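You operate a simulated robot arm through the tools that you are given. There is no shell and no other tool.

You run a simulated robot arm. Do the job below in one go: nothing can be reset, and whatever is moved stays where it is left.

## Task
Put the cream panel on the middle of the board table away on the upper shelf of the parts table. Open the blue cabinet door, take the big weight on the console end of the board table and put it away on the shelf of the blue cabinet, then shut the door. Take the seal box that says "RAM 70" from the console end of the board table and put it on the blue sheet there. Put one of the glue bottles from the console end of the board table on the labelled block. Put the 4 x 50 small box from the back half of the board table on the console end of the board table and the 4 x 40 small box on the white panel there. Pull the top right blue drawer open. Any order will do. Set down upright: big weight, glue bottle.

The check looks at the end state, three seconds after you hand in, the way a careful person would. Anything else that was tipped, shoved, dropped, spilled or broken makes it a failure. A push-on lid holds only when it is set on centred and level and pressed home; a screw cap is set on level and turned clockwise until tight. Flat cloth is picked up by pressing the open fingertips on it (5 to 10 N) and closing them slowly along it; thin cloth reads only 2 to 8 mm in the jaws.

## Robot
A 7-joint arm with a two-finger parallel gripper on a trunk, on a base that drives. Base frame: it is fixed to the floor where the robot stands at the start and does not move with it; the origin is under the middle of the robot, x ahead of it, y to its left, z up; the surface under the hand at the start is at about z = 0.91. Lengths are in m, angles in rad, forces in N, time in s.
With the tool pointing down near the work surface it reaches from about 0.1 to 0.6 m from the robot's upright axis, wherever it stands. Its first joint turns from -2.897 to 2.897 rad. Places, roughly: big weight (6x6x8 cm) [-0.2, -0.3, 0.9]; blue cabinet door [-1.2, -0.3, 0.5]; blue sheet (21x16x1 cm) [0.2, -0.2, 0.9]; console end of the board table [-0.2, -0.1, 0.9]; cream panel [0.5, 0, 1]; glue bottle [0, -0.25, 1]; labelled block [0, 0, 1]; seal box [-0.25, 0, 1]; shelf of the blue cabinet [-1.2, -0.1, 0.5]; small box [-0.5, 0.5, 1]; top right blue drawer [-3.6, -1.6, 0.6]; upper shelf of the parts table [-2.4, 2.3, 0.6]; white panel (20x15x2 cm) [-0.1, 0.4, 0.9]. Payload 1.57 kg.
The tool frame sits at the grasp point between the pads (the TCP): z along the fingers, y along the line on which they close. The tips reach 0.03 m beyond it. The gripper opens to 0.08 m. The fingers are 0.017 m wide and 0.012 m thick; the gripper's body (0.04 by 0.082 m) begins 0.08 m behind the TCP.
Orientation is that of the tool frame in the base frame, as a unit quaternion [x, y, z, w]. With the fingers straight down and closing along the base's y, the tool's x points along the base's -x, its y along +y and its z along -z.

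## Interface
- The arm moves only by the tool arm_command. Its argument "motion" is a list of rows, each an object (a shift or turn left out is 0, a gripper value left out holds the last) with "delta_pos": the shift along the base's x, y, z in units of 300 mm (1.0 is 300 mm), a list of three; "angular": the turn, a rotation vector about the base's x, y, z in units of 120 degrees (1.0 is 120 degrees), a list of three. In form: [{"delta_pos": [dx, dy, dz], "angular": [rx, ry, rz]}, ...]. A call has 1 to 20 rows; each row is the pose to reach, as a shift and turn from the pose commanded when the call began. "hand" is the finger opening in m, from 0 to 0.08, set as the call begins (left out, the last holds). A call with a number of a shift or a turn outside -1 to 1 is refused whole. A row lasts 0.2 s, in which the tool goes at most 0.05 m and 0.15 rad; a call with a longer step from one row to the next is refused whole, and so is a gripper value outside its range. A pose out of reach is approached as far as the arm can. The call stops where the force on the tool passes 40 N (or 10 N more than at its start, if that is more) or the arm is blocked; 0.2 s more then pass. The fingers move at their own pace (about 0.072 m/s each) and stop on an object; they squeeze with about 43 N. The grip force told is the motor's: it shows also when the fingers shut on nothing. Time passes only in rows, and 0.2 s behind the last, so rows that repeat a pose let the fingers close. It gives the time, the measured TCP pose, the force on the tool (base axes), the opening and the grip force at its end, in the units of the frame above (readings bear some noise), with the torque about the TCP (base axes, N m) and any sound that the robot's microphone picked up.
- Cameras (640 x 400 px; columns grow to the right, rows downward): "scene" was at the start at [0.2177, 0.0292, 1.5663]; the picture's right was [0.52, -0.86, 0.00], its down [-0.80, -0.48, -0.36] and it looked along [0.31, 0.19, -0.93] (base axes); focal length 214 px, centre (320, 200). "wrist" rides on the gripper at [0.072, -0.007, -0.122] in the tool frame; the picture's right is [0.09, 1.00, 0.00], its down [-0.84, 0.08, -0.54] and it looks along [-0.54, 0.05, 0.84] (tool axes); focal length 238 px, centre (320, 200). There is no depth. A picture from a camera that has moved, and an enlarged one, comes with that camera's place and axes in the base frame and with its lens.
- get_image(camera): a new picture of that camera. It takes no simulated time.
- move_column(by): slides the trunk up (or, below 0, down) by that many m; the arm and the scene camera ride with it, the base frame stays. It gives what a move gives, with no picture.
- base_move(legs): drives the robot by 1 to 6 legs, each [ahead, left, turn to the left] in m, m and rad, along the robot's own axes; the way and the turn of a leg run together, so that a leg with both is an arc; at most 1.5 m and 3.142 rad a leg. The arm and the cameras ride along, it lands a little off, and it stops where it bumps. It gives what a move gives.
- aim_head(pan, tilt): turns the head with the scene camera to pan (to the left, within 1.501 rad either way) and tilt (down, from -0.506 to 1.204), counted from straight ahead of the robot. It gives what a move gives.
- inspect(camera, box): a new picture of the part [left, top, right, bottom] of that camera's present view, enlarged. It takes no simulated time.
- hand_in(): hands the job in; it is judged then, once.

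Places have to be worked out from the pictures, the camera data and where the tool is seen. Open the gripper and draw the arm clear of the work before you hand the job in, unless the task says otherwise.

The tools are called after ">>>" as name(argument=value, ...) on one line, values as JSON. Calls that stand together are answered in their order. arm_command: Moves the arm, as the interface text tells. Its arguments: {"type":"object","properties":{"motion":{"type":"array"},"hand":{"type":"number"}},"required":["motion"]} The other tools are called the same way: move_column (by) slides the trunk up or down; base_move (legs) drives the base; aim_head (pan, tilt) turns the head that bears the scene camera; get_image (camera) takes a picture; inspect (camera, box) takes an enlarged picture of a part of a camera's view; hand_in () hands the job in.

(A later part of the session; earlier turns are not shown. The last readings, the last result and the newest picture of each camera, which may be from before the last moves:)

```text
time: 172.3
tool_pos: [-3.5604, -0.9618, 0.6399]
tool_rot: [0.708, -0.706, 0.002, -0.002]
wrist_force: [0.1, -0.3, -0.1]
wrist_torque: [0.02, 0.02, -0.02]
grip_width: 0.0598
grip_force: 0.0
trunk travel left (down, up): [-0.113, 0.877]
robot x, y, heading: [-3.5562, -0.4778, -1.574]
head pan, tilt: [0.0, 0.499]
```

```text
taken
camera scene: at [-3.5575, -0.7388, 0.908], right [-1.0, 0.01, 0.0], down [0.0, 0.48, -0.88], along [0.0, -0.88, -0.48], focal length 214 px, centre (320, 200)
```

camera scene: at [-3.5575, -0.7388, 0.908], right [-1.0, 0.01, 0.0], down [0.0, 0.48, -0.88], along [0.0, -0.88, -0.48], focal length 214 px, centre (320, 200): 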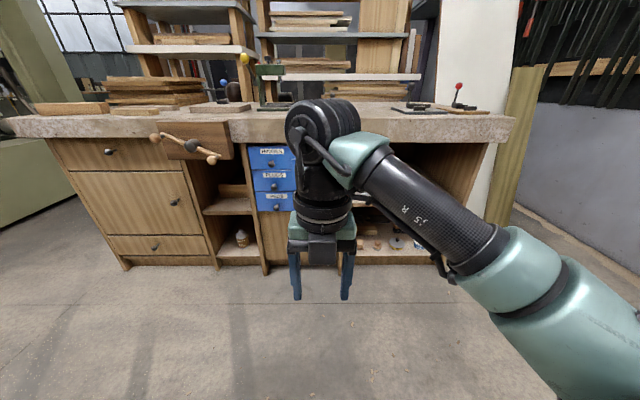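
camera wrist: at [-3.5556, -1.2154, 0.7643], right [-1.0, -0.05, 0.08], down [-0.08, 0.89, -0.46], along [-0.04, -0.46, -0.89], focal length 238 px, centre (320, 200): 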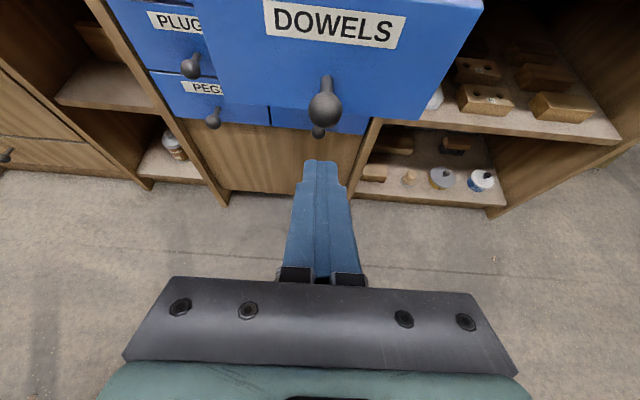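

I raise the trunk and drive toward the cabinet's front side, to look at its doors.

>>> move_column(by=0.4)

>>> base_move(legs=[[0, 0, 1.57], [1.0, -0.4, 0]])

>>> aim_head(pan=0.35, tilt=0.5)

>>> get_image(camera="scene")

>>> aim_head(pan=-1.2, tilt=0.5)

>>> get_image(camera="scene")

```text
time: 176.1
tool_pos: [-3.559, -0.9625, 1.0398]
tool_rot: [0.708, -0.707, 0.003, -0.002]
wrist_force: [-0.8, -0.2, 0.5]
wrist_torque: [-0.03, 0.02, 0.0]
grip_width: 0.06
grip_force: 0.0
trunk travel left (down, up): [-0.513, 0.477]
robot x, y, heading: [-3.5578, -0.4785, -1.574]
head pan, tilt: [0.0, 0.499]
```

```text
time: 185.4
tool_pos: [-2.0789, -0.8898, 1.0404]
tool_rot: [1.0, 0.0, 0.0, -0.003]
wrist_force: [-0.5, 0.3, 1.4]
wrist_torque: [0.0, -0.04, -0.01]
grip_width: 0.0601
grip_force: 0.1
trunk travel left (down, up): [-0.513, 0.477]
robot x, y, heading: [-2.5607, -0.8862, -0.009]
head pan, tilt: [0.0, 0.499]
```

```text
time: 186.3
tool_pos: [-2.0796, -0.8905, 1.0398]
tool_rot: [1.0, -0.001, 0.001, -0.003]
wrist_force: [-0.6, 0.2, 0.6]
wrist_torque: [0.06, 0.0, -0.02]
grip_width: 0.0601
grip_force: 0.2
trunk travel left (down, up): [-0.513, 0.477]
robot x, y, heading: [-2.5641, -0.8847, -0.013]
head pan, tilt: [0.351, 0.499]
```

```text
taken
camera scene: at [-2.3085, -0.855, 1.308], right [0.33, -0.94, 0.0], down [-0.45, -0.16, -0.88], along [0.83, 0.29, -0.48], focal length 214 px, centre (320, 200)
```

scene: 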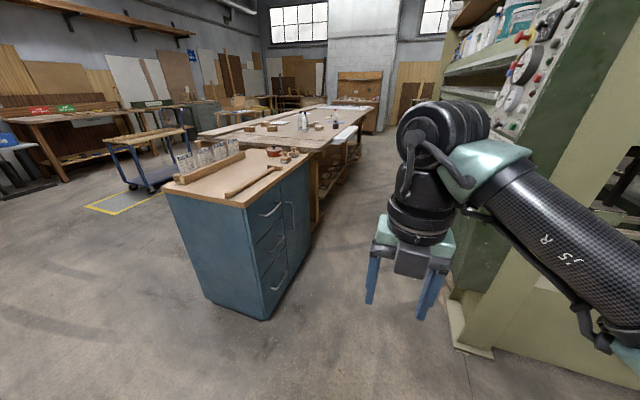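

```text
time: 187.9
tool_pos: [-2.08, -0.8916, 1.0392]
tool_rot: [1.0, -0.001, 0.001, -0.004]
wrist_force: [0.0, -0.4, -0.5]
wrist_torque: [0.0, 0.02, 0.01]
grip_width: 0.0601
grip_force: 0.0
trunk travel left (down, up): [-0.513, 0.477]
robot x, y, heading: [-2.563, -0.8824, -0.008]
head pan, tilt: [-1.201, 0.499]
```

```text
taken
camera scene: at [-2.3621, -0.9705, 1.308], right [-0.94, -0.35, 0.0], down [-0.17, 0.45, -0.88], along [0.31, -0.82, -0.48], focal length 214 px, centre (320, 200)
```

scene: 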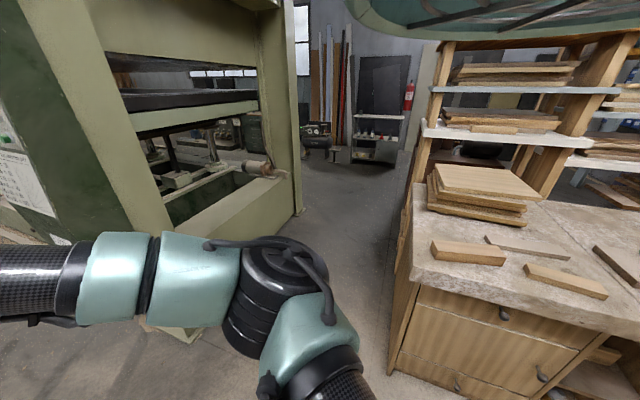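

The cabinet has drawers on the left and a door with a vertical handle on the right. I look closer at it.

>>> aim_head(pan=0.35, tilt=0.5)

>>> inspect(camera="scene", box=[150, 110, 390, 330])

>>> get_image(camera="wrist")

```text
time: 189.5
tool_pos: [-2.0798, -0.8906, 1.0405]
tool_rot: [1.0, -0.001, 0.001, -0.003]
wrist_force: [-0.2, 0.0, 0.0]
wrist_torque: [0.01, 0.0, 0.01]
grip_width: 0.0597
grip_force: 0.0
trunk travel left (down, up): [-0.513, 0.477]
robot x, y, heading: [-2.5645, -0.8853, -0.01]
head pan, tilt: [0.351, 0.499]
```

```text
1.82 times, centred on (270, 220) of scene
camera zoom: at [-2.3086, -0.855, 1.308], right [0.33, -0.94, 0.0], down [-0.45, -0.16, -0.88], along [0.83, 0.29, -0.48], focal length 390 px, centre (411, 164)
```

zoom: 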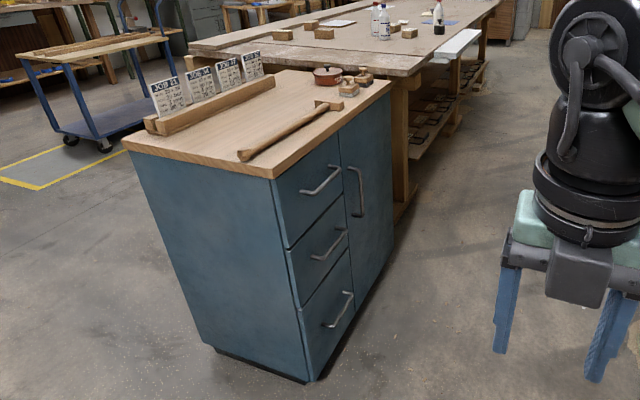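

```text
taken
camera wrist: at [-2.0082, -0.8844, 1.1632], right [0.09, -1.0, -0.01], down [-0.84, -0.08, 0.54], along [-0.54, -0.04, -0.84], focal length 238 px, centre (320, 200)
```

wrist: 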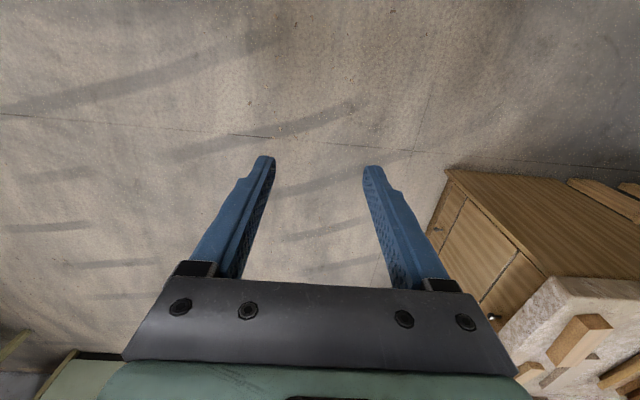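

I look to the right at the press console to judge the space in front of the door.

>>> aim_head(pan=-0.1, tilt=0.25)

>>> get_image(camera="scene")

>>> aim_head(pan=0.1, tilt=0.9)

>>> get_image(camera="scene")

```text
time: 190.4
tool_pos: [-2.0798, -0.8909, 1.04]
tool_rot: [1.0, -0.001, 0.0, -0.003]
wrist_force: [0.4, 0.4, -1.0]
wrist_torque: [0.01, -0.02, 0.01]
grip_width: 0.0602
grip_force: 0.0
trunk travel left (down, up): [-0.513, 0.477]
robot x, y, heading: [-2.5637, -0.8872, -0.01]
head pan, tilt: [-0.099, 0.25]
```

```text
taken
camera scene: at [-2.3014, -0.8954, 1.331], right [-0.11, -0.99, 0.0], down [-0.25, 0.03, -0.97], along [0.96, -0.1, -0.25], focal length 214 px, centre (320, 200)
```

scene: 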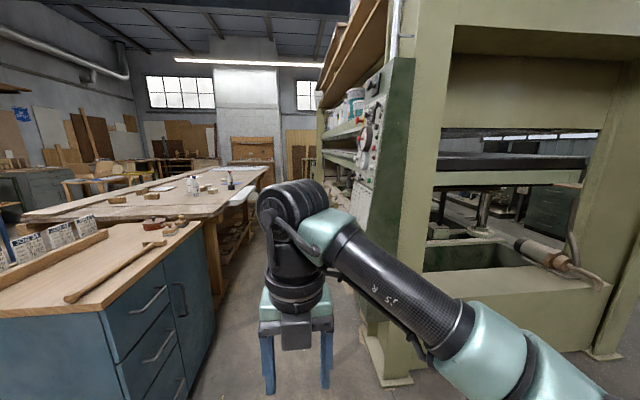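

```text
time: 191.4
tool_pos: [-2.0809, -0.8893, 1.0397]
tool_rot: [1.0, 0.0, 0.001, -0.004]
wrist_force: [0.1, -0.5, -0.2]
wrist_torque: [0.01, 0.01, 0.0]
grip_width: 0.06
grip_force: 0.0
trunk travel left (down, up): [-0.513, 0.477]
robot x, y, heading: [-2.5646, -0.8836, -0.012]
head pan, tilt: [0.099, 0.901]
```

```text
taken
camera scene: at [-2.3191, -0.8786, 1.2742], right [0.09, -1.0, 0.0], down [-0.78, -0.07, -0.62], along [0.62, 0.06, -0.78], focal length 214 px, centre (320, 200)
```

scene: 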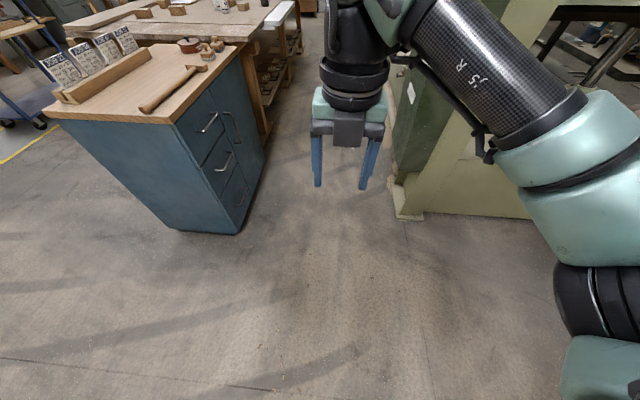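

The corridor before the cabinet is about 0.9 m wide; the door's vertical handle is on its left edge near (-1.39, -0.355, 0.65), hinge at the right. I turn to face it diagonally and drive to about (-1.75, -0.85).

>>> base_move(legs=[[0, 0, 0.79], [0.6, -0.53, 0]])

>>> aim_head(pan=0.0, tilt=0.6)

>>> get_image(camera="scene")

```text
time: 197.8
tool_pos: [-1.4253, -0.5004, 1.0399]
tool_rot: [0.924, 0.382, -0.001, -0.004]
wrist_force: [-0.1, 0.6, -0.3]
wrist_torque: [-0.04, 0.0, 0.0]
grip_width: 0.0601
grip_force: 0.0
trunk travel left (down, up): [-0.513, 0.477]
robot x, y, heading: [-1.7734, -0.8354, 0.776]
head pan, tilt: [0.099, 0.901]
```

```text
time: 198.6
tool_pos: [-1.4249, -0.5001, 1.0403]
tool_rot: [0.923, 0.384, 0.0, -0.004]
wrist_force: [0.7, 0.9, -0.2]
wrist_torque: [-0.01, 0.0, 0.02]
grip_width: 0.06
grip_force: 0.1
trunk travel left (down, up): [-0.513, 0.477]
robot x, y, heading: [-1.7727, -0.8376, 0.783]
head pan, tilt: [0.0, 0.6]
```

```text
taken
camera scene: at [-1.5873, -0.6578, 1.2988], right [0.7, -0.71, 0.0], down [-0.4, -0.4, -0.82], along [0.59, 0.58, -0.57], focal length 214 px, centre (320, 200)
```

scene: 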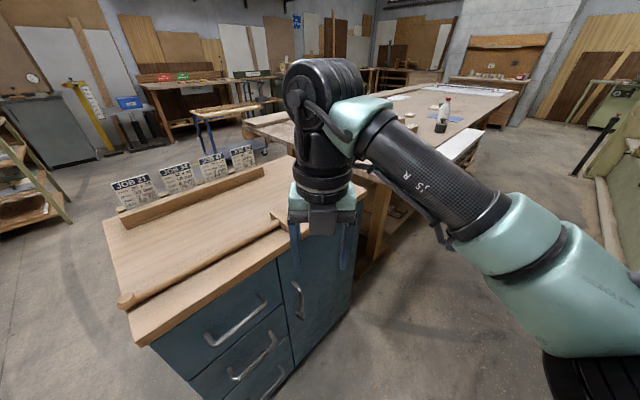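

The handle triangulates to about (-1.355, -0.33, 0.624). I yaw the tool square to the cabinet front (fingers closing along x), and shift it in x.

>>> arm_command(motion=[{"angular": [0, 0, 0.0625], "delta_pos": [0.03, -0.03, 0]}, {"angular": [0, 0, 0.125], "delta_pos": [0.07, -0.06, 0]}, {"angular": [0, 0, 0.1875], "delta_pos": [0.11, -0.09, 0]}, {"angular": [0, 0, 0.25], "delta_pos": [0.15, -0.12, 0]}, {"angular": [0, 0, 0.3125], "delta_pos": [0.19, -0.15, 0]}, {"angular": [0, 0, 0.375], "delta_pos": [0.23, -0.17, 0]}], hand=0.06)

>>> arm_command(motion=[{"angular": [0.0625, 0, 0]}, {"angular": [0.125, 0, 0]}, {"angular": [0.1875, 0, 0]}, {"angular": [0.25, 0, 0]}, {"angular": [0.3125, 0, 0]}, {"angular": [0.375, 0, 0]}, {"angular": [0.4375, 0, 0]}])

>>> get_image(camera="wrist")

>>> get_image(camera="scene")

```text
time: 200.0
tool_pos: [-1.3565, -0.5517, 1.0404]
tool_rot: [0.705, 0.709, -0.001, -0.003]
wrist_force: [-0.5, -0.4, 0.4]
wrist_torque: [-0.02, 0.0, 0.01]
grip_width: 0.0601
grip_force: 0.0
trunk travel left (down, up): [-0.513, 0.477]
robot x, y, heading: [-1.772, -0.8362, 0.776]
head pan, tilt: [0.0, 0.6]
```

```text
time: 201.6
tool_pos: [-1.3557, -0.5514, 1.0411]
tool_rot: [0.632, 0.635, 0.313, -0.316]
wrist_force: [0.0, -0.3, -0.5]
wrist_torque: [-0.01, 0.02, -0.01]
grip_width: 0.0598
grip_force: 0.1
trunk travel left (down, up): [-0.513, 0.477]
robot x, y, heading: [-1.7713, -0.8411, 0.777]
head pan, tilt: [0.0, 0.6]
```

```text
taken
camera wrist: at [-1.3624, -0.6051, 1.1725], right [1.0, 0.06, 0.07], down [0.08, -0.94, -0.34], along [0.05, 0.34, -0.94], focal length 238 px, centre (320, 200)
```

wrist: 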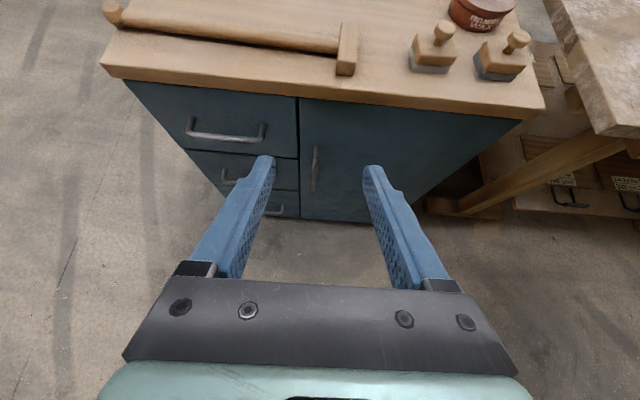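

```text
taken
camera scene: at [-1.5873, -0.6579, 1.2989], right [0.7, -0.71, 0.0], down [-0.4, -0.4, -0.83], along [0.59, 0.58, -0.56], focal length 214 px, centre (320, 200)
```

scene: 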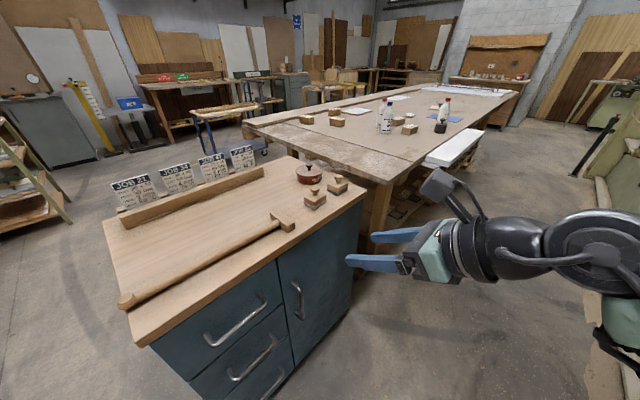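

Handle confirmed: bar at about (-1.352, -0.328), spanning z 0.50–0.72, door face y ≈ -0.297. I lower the trunk so the TCP is at z≈0.64, then check the view.

>>> move_column(by=-0.4)

>>> get_image(camera="wrist")

```text
time: 205.4
tool_pos: [-1.3564, -0.5517, 0.6407]
tool_rot: [0.633, 0.635, 0.312, -0.315]
wrist_force: [-0.4, -0.5, 0.2]
wrist_torque: [0.0, -0.03, 0.0]
grip_width: 0.0598
grip_force: 0.0
trunk travel left (down, up): [-0.113, 0.877]
robot x, y, heading: [-1.7727, -0.8402, 0.778]
head pan, tilt: [0.0, 0.6]
```

```text
taken
camera wrist: at [-1.3623, -0.6048, 0.7722], right [1.0, 0.06, 0.07], down [0.08, -0.94, -0.34], along [0.04, 0.34, -0.94], focal length 238 px, centre (320, 200)
```

wrist: 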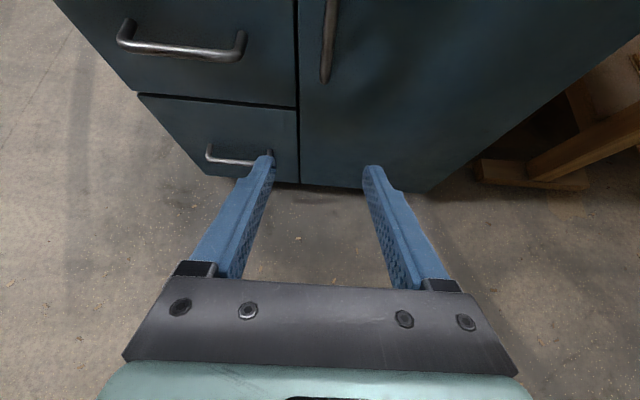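

The handle is centred at x≈-1.355. I advance +y so the bar lies between the fingers.

>>> arm_command(motion=[{"delta_pos": [0, 0.16, 0]}, {"delta_pos": [0.002, 0.32, 0]}, {"delta_pos": [0.004, 0.48, 0]}, {"delta_pos": [0.004, 0.62, 0]}, {"delta_pos": [0.004, 0.72, 0]}], hand=0.06)

>>> get_image(camera="wrist")

```text
time: 206.6
tool_pos: [-1.3544, -0.3338, 0.6405]
tool_rot: [0.633, 0.635, 0.312, -0.316]
wrist_force: [0.2, 0.7, -0.8]
wrist_torque: [-0.01, 0.02, -0.01]
grip_width: 0.0597
grip_force: 0.0
trunk travel left (down, up): [-0.113, 0.877]
robot x, y, heading: [-1.7684, -0.8408, 0.777]
head pan, tilt: [0.0, 0.6]
```

```text
taken
camera wrist: at [-1.3605, -0.3877, 0.7722], right [1.0, 0.06, 0.07], down [0.08, -0.94, -0.34], along [0.05, 0.34, -0.94], focal length 238 px, centre (320, 200)
```

wrist: 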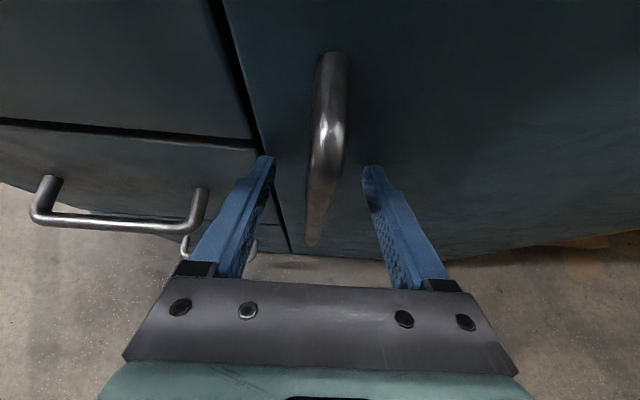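

The bar lies between the fingers. I close on it.

>>> arm_command(motion=[{"delta_pos": [0, 0, 0]}, {"delta_pos": [0, 0, 0]}, {"delta_pos": [0, 0, 0]}, {"delta_pos": [0, 0, 0]}], hand=0.0)

>>> get_image(camera="wrist")

```text
time: 207.6
tool_pos: [-1.3543, -0.3346, 0.6397]
tool_rot: [0.633, 0.635, 0.312, -0.315]
wrist_force: [-1.8, 0.2, 0.5]
wrist_torque: [-0.01, -0.22, 0.02]
grip_width: 0.0137
grip_force: 30.2
trunk travel left (down, up): [-0.113, 0.877]
robot x, y, heading: [-1.7683, -0.8386, 0.777]
head pan, tilt: [0.0, 0.6]
```

```text
taken
camera wrist: at [-1.3611, -0.3878, 0.7721], right [1.0, 0.06, 0.07], down [0.08, -0.94, -0.34], along [0.04, 0.34, -0.94], focal length 238 px, centre (320, 200)
```

wrist: 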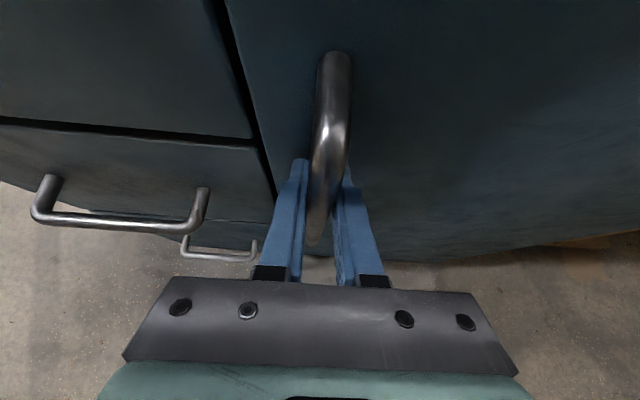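

Gripped (13.7 mm). I pull the door open along the arc about the hinge near (-0.97, -0.30), turning the tool with it, up to 30°.

>>> arm_command(motion=[{"delta_pos": [0.006, -0.056, 0], "angular": [0, 0, 0.0208]}, {"delta_pos": [0.014, -0.1113, 0], "angular": [0, 0, 0.0417]}, {"delta_pos": [0.025, -0.166, 0], "angular": [0, 0, 0.0625]}, {"delta_pos": [0.0373, -0.2207, 0], "angular": [0, 0, 0.0833]}, {"delta_pos": [0.053, -0.2745, 0], "angular": [0, 0, 0.1042]}, {"delta_pos": [0.0703, -0.3277, 0], "angular": [0, 0, 0.125]}, {"delta_pos": [0.091, -0.38, 0], "angular": [0, 0, 0.1458]}, {"delta_pos": [0.1127, -0.4313, 0], "angular": [0, 0, 0.1667]}, {"delta_pos": [0.1375, -0.482, 0], "angular": [0, 0, 0.1875]}, {"delta_pos": [0.1637, -0.5313, 0], "angular": [0, 0, 0.2083]}, {"delta_pos": [0.193, -0.5795, 0], "angular": [0, 0, 0.2292]}, {"delta_pos": [0.2233, -0.626, 0], "angular": [0, 0, 0.25]}])

>>> get_image(camera="scene")

>>> get_image(camera="wrist")

```text
time: 209.5
tool_pos: [-1.3148, -0.4667, 0.6392]
tool_rot: [0.512, 0.734, 0.257, -0.363]
wrist_force: [4.1, 2.6, -2.1]
wrist_torque: [-0.19, 0.31, -0.09]
grip_width: 0.0138
grip_force: 30.1
trunk travel left (down, up): [-0.113, 0.877]
robot x, y, heading: [-1.7708, -0.8401, 0.778]
head pan, tilt: [0.0, 0.6]
stopped in row 9: the force on the tool passed its limit at 41 N (the readings are from after the stop); the commanded pose is now the measured one
```

```text
taken
camera scene: at [-1.5867, -0.6573, 0.8986], right [0.7, -0.71, 0.0], down [-0.4, -0.4, -0.82], along [0.59, 0.58, -0.57], focal length 214 px, centre (320, 200)
```

scene: 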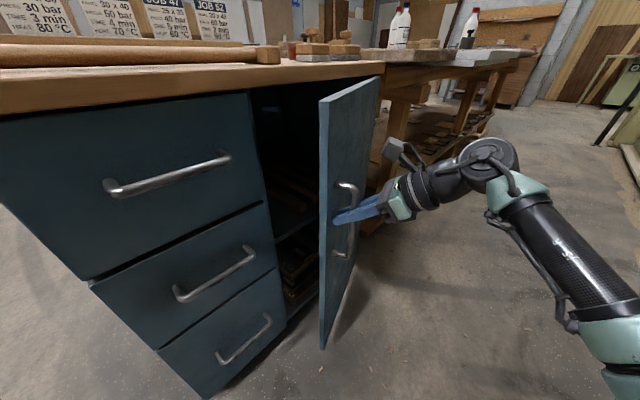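

```text
taken
camera wrist: at [-1.3035, -0.5192, 0.7719], right [0.92, 0.39, 0.08], down [0.39, -0.85, -0.34], along [-0.07, 0.34, -0.94], focal length 238 px, centre (320, 200)
```

wrist: 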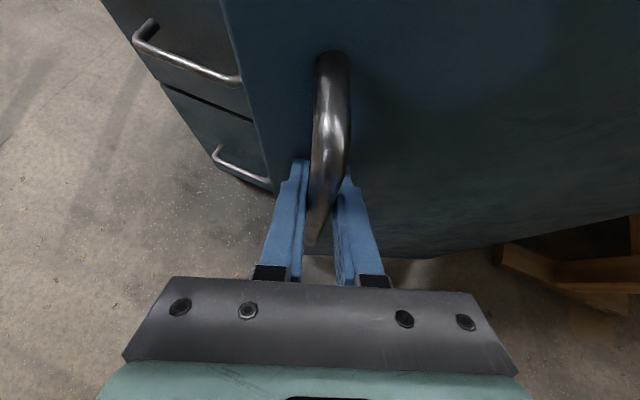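

The door is open about 22°; the stop came from a slightly smaller arc radius (≈0.36, hinge near (-0.995, -0.30)). I continue along the corrected arc with less tool rotation.

>>> arm_command(motion=[{"delta_pos": [0.0413, -0.073, 0], "angular": [0, 0, 0.022]}, {"delta_pos": [0.0877, -0.143, 0], "angular": [0, 0, 0.044]}, {"delta_pos": [0.139, -0.2097, 0], "angular": [0, 0, 0.066]}, {"delta_pos": [0.1943, -0.272, 0], "angular": [0, 0, 0.088]}, {"delta_pos": [0.2543, -0.331, 0], "angular": [0, 0, 0.11]}])

>>> get_image(camera="scene")

```text
time: 210.7
tool_pos: [-1.2379, -0.5655, 0.6397]
tool_rot: [0.425, 0.788, 0.215, -0.391]
wrist_force: [12.2, 14.8, -8.6]
wrist_torque: [-0.32, 0.54, 0.14]
grip_width: 0.014
grip_force: 30.2
trunk travel left (down, up): [-0.113, 0.877]
robot x, y, heading: [-1.7703, -0.8368, 0.779]
head pan, tilt: [0.0, 0.6]
```

```text
taken
camera scene: at [-1.5861, -0.6567, 0.8982], right [0.7, -0.71, 0.0], down [-0.4, -0.4, -0.82], along [0.59, 0.58, -0.57], focal length 214 px, centre (320, 200)
```

scene: 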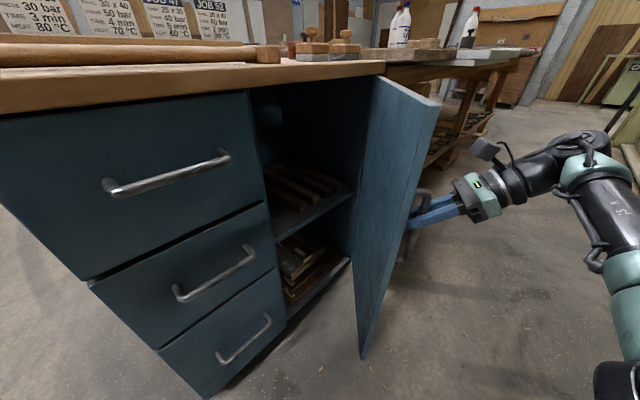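

The door is ~42° open; the shelf inside carries some wooden slats at its left/back. I release the handle and draw back along the tool direction.

>>> arm_command(motion=[{"delta_pos": [0, 0, 0]}, {"delta_pos": [0, 0, 0]}, {"delta_pos": [0, 0, 0]}, {"delta_pos": [0.07, -0.11, 0.05]}, {"delta_pos": [0.15, -0.23, 0.1]}, {"delta_pos": [0.22, -0.34, 0.15]}], hand=0.08)

>>> get_image(camera="scene")

>>> inspect(camera="scene", box=[230, 60, 450, 320])

```text
time: 212.1
tool_pos: [-1.2263, -0.6308, 0.6687]
tool_rot: [0.424, 0.788, 0.214, -0.391]
wrist_force: [0.5, 0.4, 0.1]
wrist_torque: [0.03, 0.02, -0.01]
grip_width: 0.0801
grip_force: 0.0
out of reach, approached as far as the arm can: row 4, 5, 6
trunk travel left (down, up): [-0.113, 0.877]
robot x, y, heading: [-1.7713, -0.8401, 0.777]
head pan, tilt: [0.0, 0.6]
```

```text
taken
camera scene: at [-1.587, -0.6574, 0.8989], right [0.7, -0.71, 0.0], down [-0.4, -0.4, -0.83], along [0.59, 0.58, -0.56], focal length 214 px, centre (320, 200)
```

scene: 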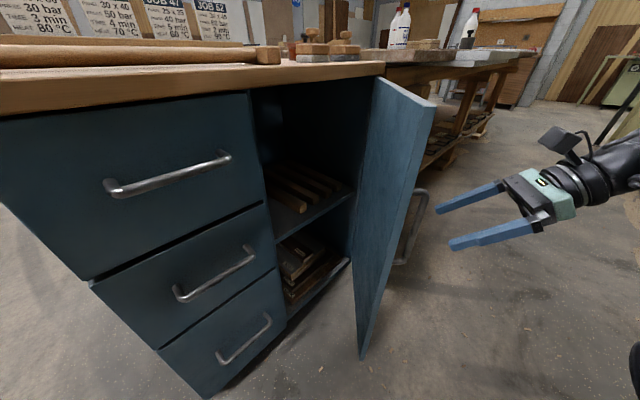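

```text
1.54 times, centred on (340, 190) of scene
camera zoom: at [-1.587, -0.6574, 0.8989], right [0.7, -0.71, 0.0], down [-0.4, -0.4, -0.83], along [0.59, 0.58, -0.56], focal length 330 px, centre (289, 215)
```

zoom: 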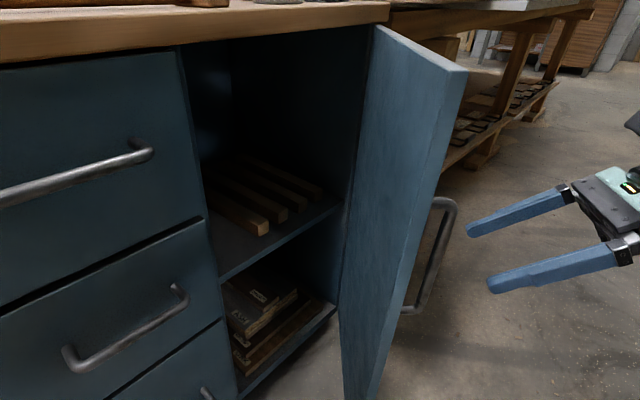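

The hand is clear of the handle. I raise the trunk, set the tool vertical and draw it in, to later push the door from inside with the fingertips.

>>> move_column(by=0.35)

>>> arm_command(motion=[{"delta_pos": [-0.1, 0.05, 0], "angular": [-0.0527, -0.0346, 0]}, {"delta_pos": [-0.2, 0.1, 0], "angular": [-0.1054, -0.0693, 0]}, {"delta_pos": [-0.3, 0.15, 0], "angular": [-0.1581, -0.1039, 0]}, {"delta_pos": [-0.4, 0.2, 0], "angular": [-0.2109, -0.1386, 0]}, {"delta_pos": [-0.5, 0.25, 0], "angular": [-0.2636, -0.1732, 0]}, {"delta_pos": [-0.6, 0.3, 0], "angular": [-0.3163, -0.2079, 0]}, {"delta_pos": [-0.7, 0.4, 0], "angular": [-0.369, -0.2425, 0]}], hand=0.0)

>>> get_image(camera="scene")

```text
time: 215.5
tool_pos: [-1.2264, -0.6307, 1.0177]
tool_rot: [0.424, 0.789, 0.213, -0.391]
wrist_force: [0.4, 0.8, -0.6]
wrist_torque: [-0.01, 0.01, -0.05]
grip_width: 0.08
grip_force: 0.1
trunk travel left (down, up): [-0.463, 0.527]
robot x, y, heading: [-1.7675, -0.8395, 0.782]
head pan, tilt: [0.0, 0.6]
```

```text
time: 217.1
tool_pos: [-1.4374, -0.5091, 1.0183]
tool_rot: [0.472, 0.882, 0.002, 0.003]
wrist_force: [-0.2, 0.1, 0.3]
wrist_torque: [0.03, 0.02, 0.01]
grip_width: 0.0
grip_force: 21.2
trunk travel left (down, up): [-0.463, 0.527]
robot x, y, heading: [-1.7733, -0.8404, 0.783]
head pan, tilt: [0.0, 0.6]
```

```text
taken
camera scene: at [-1.5875, -0.6568, 1.2488], right [0.7, -0.71, 0.0], down [-0.4, -0.4, -0.82], along [0.59, 0.58, -0.57], focal length 214 px, centre (320, 200)
```

scene: 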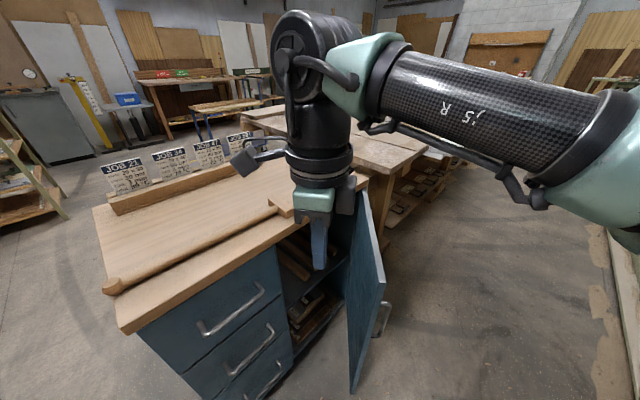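

The door's free top corner is at about (-1.29, -0.56), matching ~42°. I drive 0.32 m in +x so the vertical tool can push it further.

>>> base_move(legs=[[0.2275, -0.225, 0]])

>>> get_image(camera="scene")

```text
time: 218.8
tool_pos: [-1.2284, -0.5111, 1.0222]
tool_rot: [0.479, 0.878, 0.003, 0.008]
wrist_force: [0.2, 0.6, 0.4]
wrist_torque: [0.02, -0.04, -0.04]
grip_width: 0.0
grip_force: 21.3
trunk travel left (down, up): [-0.463, 0.527]
robot x, y, heading: [-1.555, -0.8382, 0.766]
head pan, tilt: [0.0, 0.6]
stopped in leg 1: the robot was blocked; the commanded pose is now the measured one
```

```text
taken
camera scene: at [-1.3842, -0.6561, 1.251], right [0.69, -0.72, 0.01], down [-0.4, -0.39, -0.83], along [0.6, 0.57, -0.56], focal length 214 px, centre (320, 200)
```

scene: 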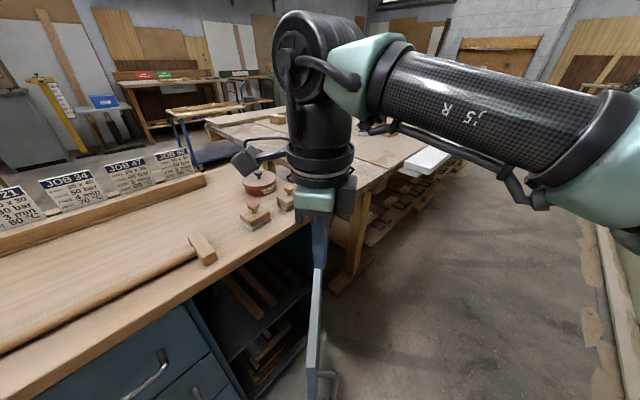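

The arm met something (likely the elbow against the press console) after 0.22 m. I look to the right to see where the elbow is.

>>> aim_head(pan=-0.9, tilt=0.3)

>>> get_image(camera="scene")

>>> aim_head(pan=-0.5, tilt=-0.2)

>>> get_image(camera="scene")

```text
time: 220.0
tool_pos: [-1.2312, -0.5111, 1.0215]
tool_rot: [0.477, 0.879, 0.004, 0.009]
wrist_force: [0.7, 0.7, 0.1]
wrist_torque: [-0.01, 0.0, 0.05]
grip_width: 0.0
grip_force: 21.6
trunk travel left (down, up): [-0.463, 0.527]
robot x, y, heading: [-1.5535, -0.8373, 0.769]
head pan, tilt: [-0.901, 0.3]
```

```text
taken
camera scene: at [-1.3576, -0.7294, 1.2794], right [-0.13, -0.99, 0.0], down [-0.28, 0.04, -0.96], along [0.95, -0.13, -0.28], focal length 214 px, centre (320, 200)
```

scene: 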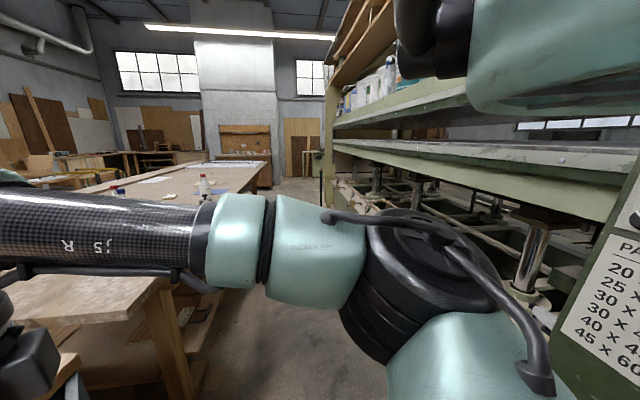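

```text
time: 220.9
tool_pos: [-1.2312, -0.5112, 1.0216]
tool_rot: [0.477, 0.879, 0.004, 0.01]
wrist_force: [0.1, -0.6, 0.3]
wrist_torque: [0.01, -0.01, 0.02]
grip_width: 0.0
grip_force: 21.1
trunk travel left (down, up): [-0.463, 0.527]
robot x, y, heading: [-1.5564, -0.8369, 0.772]
head pan, tilt: [-0.499, -0.201]
```

```text
taken
camera scene: at [-1.3707, -0.6949, 1.3243], right [0.27, -0.96, 0.01], down [0.21, 0.05, -0.98], along [0.94, 0.26, 0.21], focal length 214 px, centre (320, 200)
```

scene: 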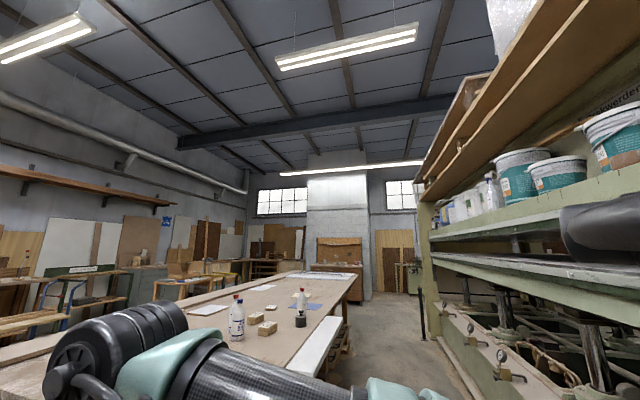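

The elbow is close to the robot, so the block may be the robot's hull against the console. I back off 5 cm, raise the trunk, and test whether +x becomes free at greater height.

>>> base_move(legs=[[-0.05, 0.05, 0]])

>>> move_column(by=0.4)

>>> base_move(legs=[[0.11, -0.11, 0]])

>>> aim_head(pan=-1.4, tilt=0.6)

>>> get_image(camera="scene")

```text
time: 221.9
tool_pos: [-1.2903, -0.5119, 1.0188]
tool_rot: [0.477, 0.879, 0.001, 0.002]
wrist_force: [0.1, -0.2, 0.0]
wrist_torque: [0.0, 0.04, 0.0]
grip_width: 0.0
grip_force: 21.5
trunk travel left (down, up): [-0.463, 0.527]
robot x, y, heading: [-1.6239, -0.8355, 0.768]
head pan, tilt: [-0.499, -0.201]
```

```text
time: 225.8
tool_pos: [-1.29, -0.5117, 1.419]
tool_rot: [0.476, 0.879, 0.002, 0.001]
wrist_force: [0.7, -0.3, 0.1]
wrist_torque: [-0.03, 0.05, 0.02]
grip_width: 0.0
grip_force: 20.7
trunk travel left (down, up): [-0.863, 0.127]
robot x, y, heading: [-1.6242, -0.835, 0.769]
head pan, tilt: [-0.499, -0.201]
```

```text
time: 227.2
tool_pos: [-1.1353, -0.5142, 1.4175]
tool_rot: [0.477, 0.879, 0.001, 0.001]
wrist_force: [0.6, 0.0, 0.1]
wrist_torque: [-0.01, -0.02, 0.0]
grip_width: 0.0
grip_force: 21.9
trunk travel left (down, up): [-0.863, 0.127]
robot x, y, heading: [-1.4706, -0.8393, 0.769]
head pan, tilt: [-0.499, -0.201]
```

```text
time: 228.4
tool_pos: [-1.1354, -0.5149, 1.4181]
tool_rot: [0.477, 0.879, 0.001, 0.001]
wrist_force: [0.2, 0.5, 0.0]
wrist_torque: [0.0, -0.01, 0.0]
grip_width: 0.0
grip_force: 20.8
trunk travel left (down, up): [-0.863, 0.127]
robot x, y, heading: [-1.4711, -0.8421, 0.767]
head pan, tilt: [-1.4, 0.6]
```

```text
taken
camera scene: at [-1.2772, -0.7735, 1.6489], right [-0.59, -0.81, 0.0], down [-0.46, 0.33, -0.83], along [0.67, -0.49, -0.56], focal length 214 px, centre (320, 200)
```

scene: 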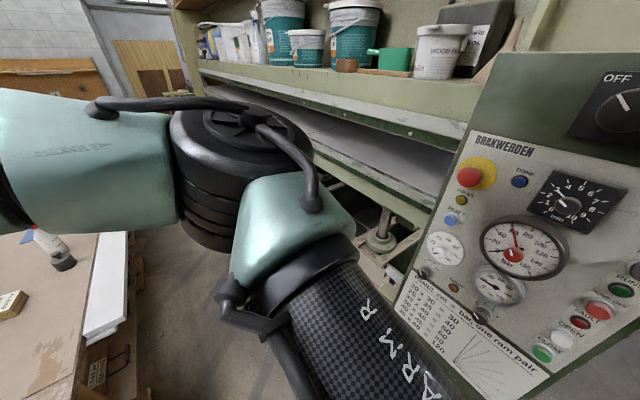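

At greater height the robot moved on freely. I check the door's state from here.

>>> aim_head(pan=0.1, tilt=1.0)

>>> get_image(camera="scene")

>>> get_image(camera="wrist")

```text
time: 230.0
tool_pos: [-1.1346, -0.5142, 1.4179]
tool_rot: [0.477, 0.879, 0.001, 0.001]
wrist_force: [0.5, 0.3, 0.4]
wrist_torque: [-0.03, 0.0, 0.0]
grip_width: 0.0001
grip_force: 21.3
trunk travel left (down, up): [-0.863, 0.127]
robot x, y, heading: [-1.4704, -0.844, 0.771]
head pan, tilt: [0.099, 1.0]
```

```text
taken
camera scene: at [-1.3041, -0.6683, 1.6169], right [0.76, -0.65, 0.0], down [-0.54, -0.64, -0.54], along [0.35, 0.41, -0.84], focal length 214 px, centre (320, 200)
```

scene: 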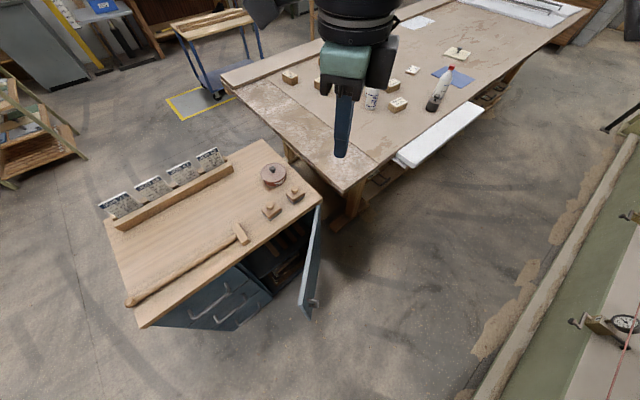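

```text
taken
camera wrist: at [-1.1801, -0.4576, 1.5408], right [0.78, 0.62, 0.0], down [0.52, -0.66, 0.54], along [0.34, -0.42, -0.84], focal length 238 px, centre (320, 200)
```

wrist: 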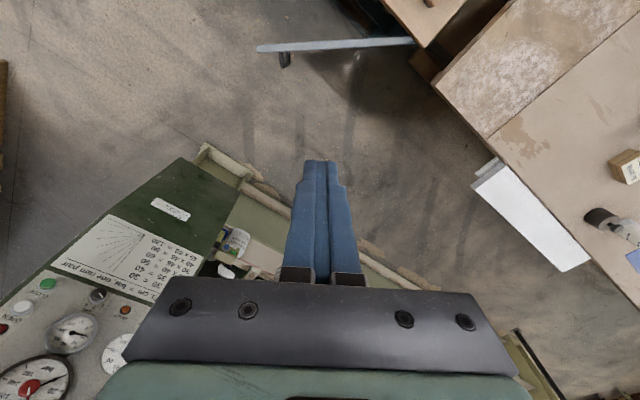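

The door is unmoved at ~40° and the arm's elbow side faces the console, so that caused the block. Since the robot hangs from above, I try hovering over the cabinet itself, with the arm pointing toward -y (elbow to the west).

>>> move_column(by=0.12)

>>> base_move(legs=[[0.3, 0.45, 0], [0.345, -0.073, 0]])

```text
time: 231.5
tool_pos: [-1.1349, -0.5146, 1.538]
tool_rot: [0.476, 0.879, 0.001, 0.002]
wrist_force: [0.0, -0.6, 0.0]
wrist_torque: [0.0, -0.03, 0.03]
grip_width: 0.0
grip_force: 21.4
trunk travel left (down, up): [-0.983, 0.007]
robot x, y, heading: [-1.4713, -0.8405, 0.772]
head pan, tilt: [0.099, 1.0]
```

```text
time: 234.0
tool_pos: [-1.2162, -0.0836, 1.5379]
tool_rot: [0.477, 0.879, -0.001, 0.003]
wrist_force: [-0.1, 0.1, -0.4]
wrist_torque: [-0.08, 0.0, 0.0]
grip_width: 0.0
grip_force: 21.3
trunk travel left (down, up): [-0.983, 0.007]
robot x, y, heading: [-1.5487, -0.4147, 0.767]
head pan, tilt: [0.099, 1.0]
stopped in leg 1: the robot was blocked; the commanded pose is now the measured one
```

Blocked at y≈-0.41 by the cabinet front, so the robot's axis has a thin lower body (radius ≈0.1) that must stay clear of furniture. Standing close in front of the drawers and reaching along +x keeps the elbow away from the console. I back off slightly and turn to heading ≈0.

>>> base_move(legs=[[-0.095, -0.03, 0], [0, 0, -0.767]])

>>> aim_head(pan=0.2, tilt=1.0)

>>> get_image(camera="scene")

```text
time: 237.2
tool_pos: [-1.1319, -0.5042, 1.5379]
tool_rot: [0.772, 0.636, 0.001, 0.002]
wrist_force: [0.2, -0.1, -0.1]
wrist_torque: [0.01, 0.0, 0.01]
grip_width: 0.0001
grip_force: 21.9
trunk travel left (down, up): [-0.983, 0.007]
robot x, y, heading: [-1.603, -0.5044, 0.0]
head pan, tilt: [0.099, 1.0]
```

```text
time: 237.9
tool_pos: [-1.1318, -0.5048, 1.5389]
tool_rot: [0.772, 0.636, 0.001, 0.003]
wrist_force: [-0.2, 0.5, 0.3]
wrist_torque: [-0.01, -0.02, -0.01]
grip_width: 0.0001
grip_force: 21.2
trunk travel left (down, up): [-0.983, 0.007]
robot x, y, heading: [-1.6, -0.5058, 0.007]
head pan, tilt: [0.201, 1.0]
```

```text
taken
camera scene: at [-1.3612, -0.4894, 1.7369], right [0.2, -0.98, 0.0], down [-0.82, -0.17, -0.54], along [0.53, 0.11, -0.84], focal length 214 px, centre (320, 200)
```

scene: 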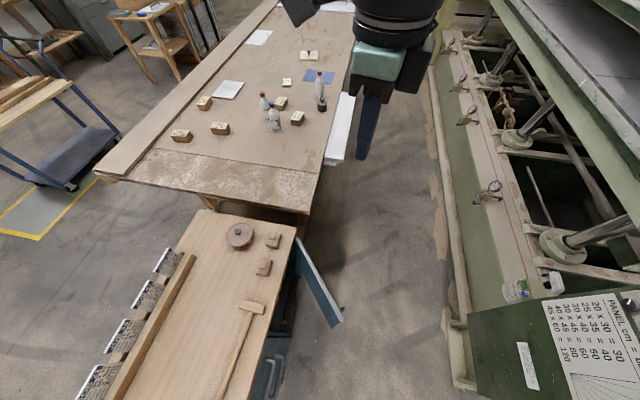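

I have a clear view now: door at ~40°. I move the closed fingers (still high) over to the inner side of the door, lower the trunk, then reach down.

>>> arm_command(motion=[{"delta_pos": [-0.128, 0.075, 0]}, {"delta_pos": [-0.256, 0.15, 0]}, {"delta_pos": [-0.384, 0.225, 0]}, {"delta_pos": [-0.51, 0.3, 0]}], hand=0.0)

>>> move_column(by=-0.4)

>>> get_image(camera="scene")

>>> get_image(camera="wrist")

```text
time: 238.9
tool_pos: [-1.2854, -0.4114, 1.5371]
tool_rot: [0.772, 0.636, 0.0, 0.002]
wrist_force: [-0.6, -0.1, -0.3]
wrist_torque: [0.0, 0.01, -0.01]
grip_width: 0.0002
grip_force: 21.6
trunk travel left (down, up): [-0.983, 0.007]
robot x, y, heading: [-1.5982, -0.5051, -0.0]
head pan, tilt: [0.201, 1.0]
```

```text
time: 242.7
tool_pos: [-1.2835, -0.4125, 1.1371]
tool_rot: [0.772, 0.636, 0.002, 0.002]
wrist_force: [0.5, -0.4, -0.4]
wrist_torque: [0.02, 0.02, 0.01]
grip_width: 0.0
grip_force: 21.1
trunk travel left (down, up): [-0.583, 0.407]
robot x, y, heading: [-1.6001, -0.5027, 0.005]
head pan, tilt: [0.201, 1.0]
```

```text
taken
camera scene: at [-1.3613, -0.4893, 1.3369], right [0.2, -0.98, 0.0], down [-0.82, -0.17, -0.54], along [0.53, 0.11, -0.84], focal length 214 px, centre (320, 200)
```

scene: 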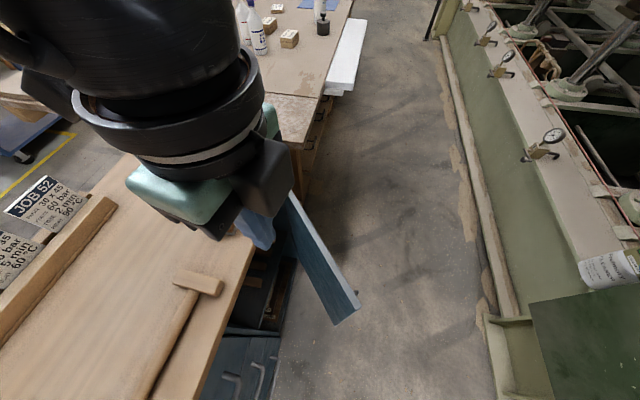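

```text
taken
camera wrist: at [-1.2774, -0.3406, 1.2607], right [0.99, -0.1, 0.0], down [-0.09, -0.84, 0.54], along [-0.05, -0.54, -0.84], focal length 238 px, centre (320, 200)
```

wrist: 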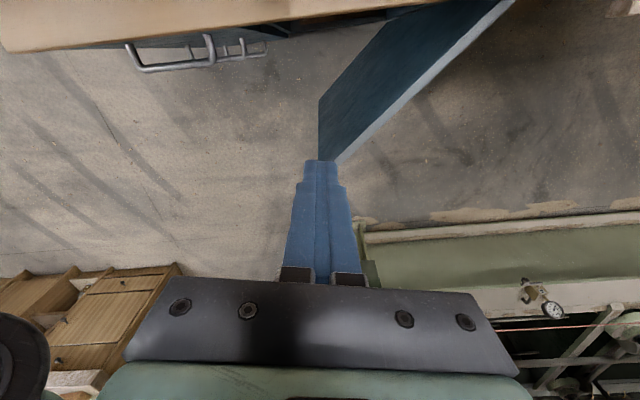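

The wrist camera would come close to the cabinet top's edge, so I turn the tool 90° to have it on the -x side, then check.

>>> arm_command(motion=[{"angular": [0, 0, 0.0625]}, {"angular": [0, 0, 0.125]}, {"angular": [0, 0, 0.1875]}, {"angular": [0, 0, 0.25]}, {"angular": [0, 0, 0.3125]}, {"angular": [0, 0, 0.375]}, {"angular": [0, 0, 0.4375]}, {"angular": [0, 0, 0.5]}, {"angular": [0, 0, 0.5625]}, {"angular": [0, 0, 0.625]}, {"angular": [0, 0, 0.6875]}, {"angular": [0, 0, 0.75]}])

>>> get_image(camera="scene")

```text
time: 245.3
tool_pos: [-1.2832, -0.4126, 1.1371]
tool_rot: [0.095, 0.995, 0.002, 0.0]
wrist_force: [-0.1, 0.1, 0.1]
wrist_torque: [-0.05, 0.02, -0.02]
grip_width: 0.0001
grip_force: 21.1
trunk travel left (down, up): [-0.583, 0.407]
robot x, y, heading: [-1.5999, -0.5044, 0.003]
head pan, tilt: [0.201, 1.0]
```

```text
taken
camera scene: at [-1.3612, -0.4894, 1.3369], right [0.2, -0.98, 0.0], down [-0.82, -0.17, -0.54], along [0.53, 0.11, -0.84], focal length 214 px, centre (320, 200)
```

scene: 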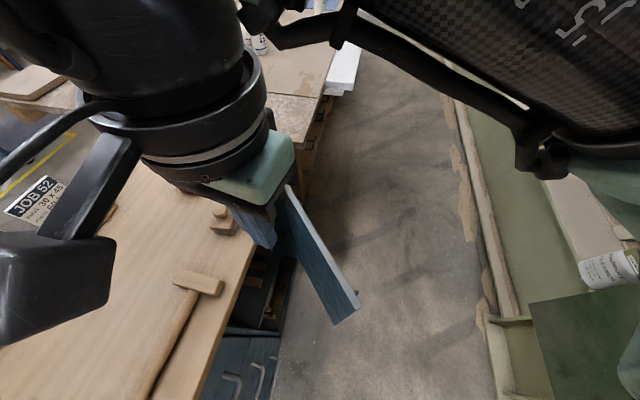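

I lower the closed fingertips beside the door's inner face.

>>> arm_command(motion=[{"delta_pos": [0, 0, -0.16]}, {"delta_pos": [0, 0, -0.32]}, {"delta_pos": [0, 0, -0.48]}, {"delta_pos": [0, 0, -0.64]}, {"delta_pos": [0, 0, -0.8]}, {"delta_pos": [0, 0, -0.95]}])

>>> arm_command(motion=[{"delta_pos": [0, 0, -0.1]}, {"delta_pos": [0, 0, -0.22]}])

>>> get_image(camera="scene")

>>> get_image(camera="wrist")

```text
time: 246.7
tool_pos: [-1.2842, -0.4134, 0.8519]
tool_rot: [0.096, 0.995, 0.003, 0.001]
wrist_force: [0.4, 0.0, -0.4]
wrist_torque: [0.0, -0.05, -0.01]
grip_width: 0.0
grip_force: 21.0
trunk travel left (down, up): [-0.583, 0.407]
robot x, y, heading: [-1.5962, -0.5057, 0.004]
head pan, tilt: [0.201, 1.0]
```

```text
time: 247.3
tool_pos: [-1.2848, -0.4136, 0.7855]
tool_rot: [0.095, 0.995, 0.002, 0.001]
wrist_force: [0.0, 0.3, -0.5]
wrist_torque: [0.01, -0.02, 0.0]
grip_width: 0.0
grip_force: 21.2
trunk travel left (down, up): [-0.583, 0.407]
robot x, y, heading: [-1.5994, -0.5068, 0.001]
head pan, tilt: [0.201, 1.0]
```

```text
taken
camera scene: at [-1.3611, -0.4893, 1.3369], right [0.2, -0.98, 0.0], down [-0.82, -0.17, -0.54], along [0.53, 0.11, -0.84], focal length 214 px, centre (320, 200)
```

scene: 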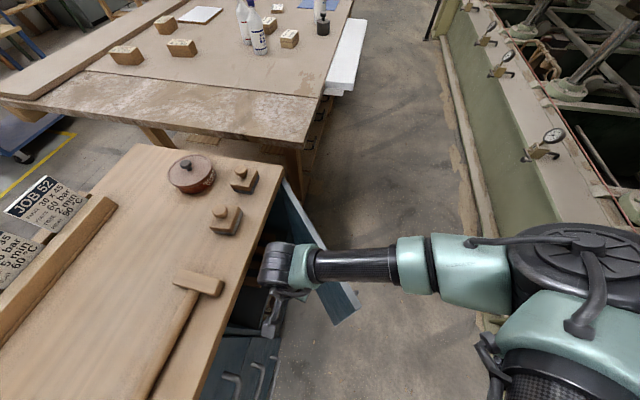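

```text
taken
camera wrist: at [-1.3563, -0.4063, 0.9086], right [0.1, 0.99, 0.0], down [0.83, -0.09, 0.54], along [0.54, -0.05, -0.84], focal length 238 px, centre (320, 200)
```

wrist: 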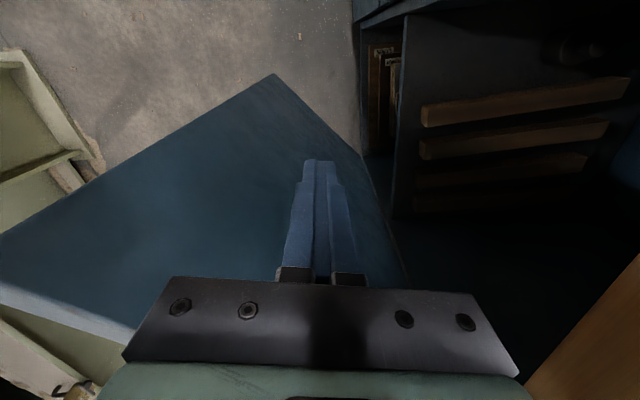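

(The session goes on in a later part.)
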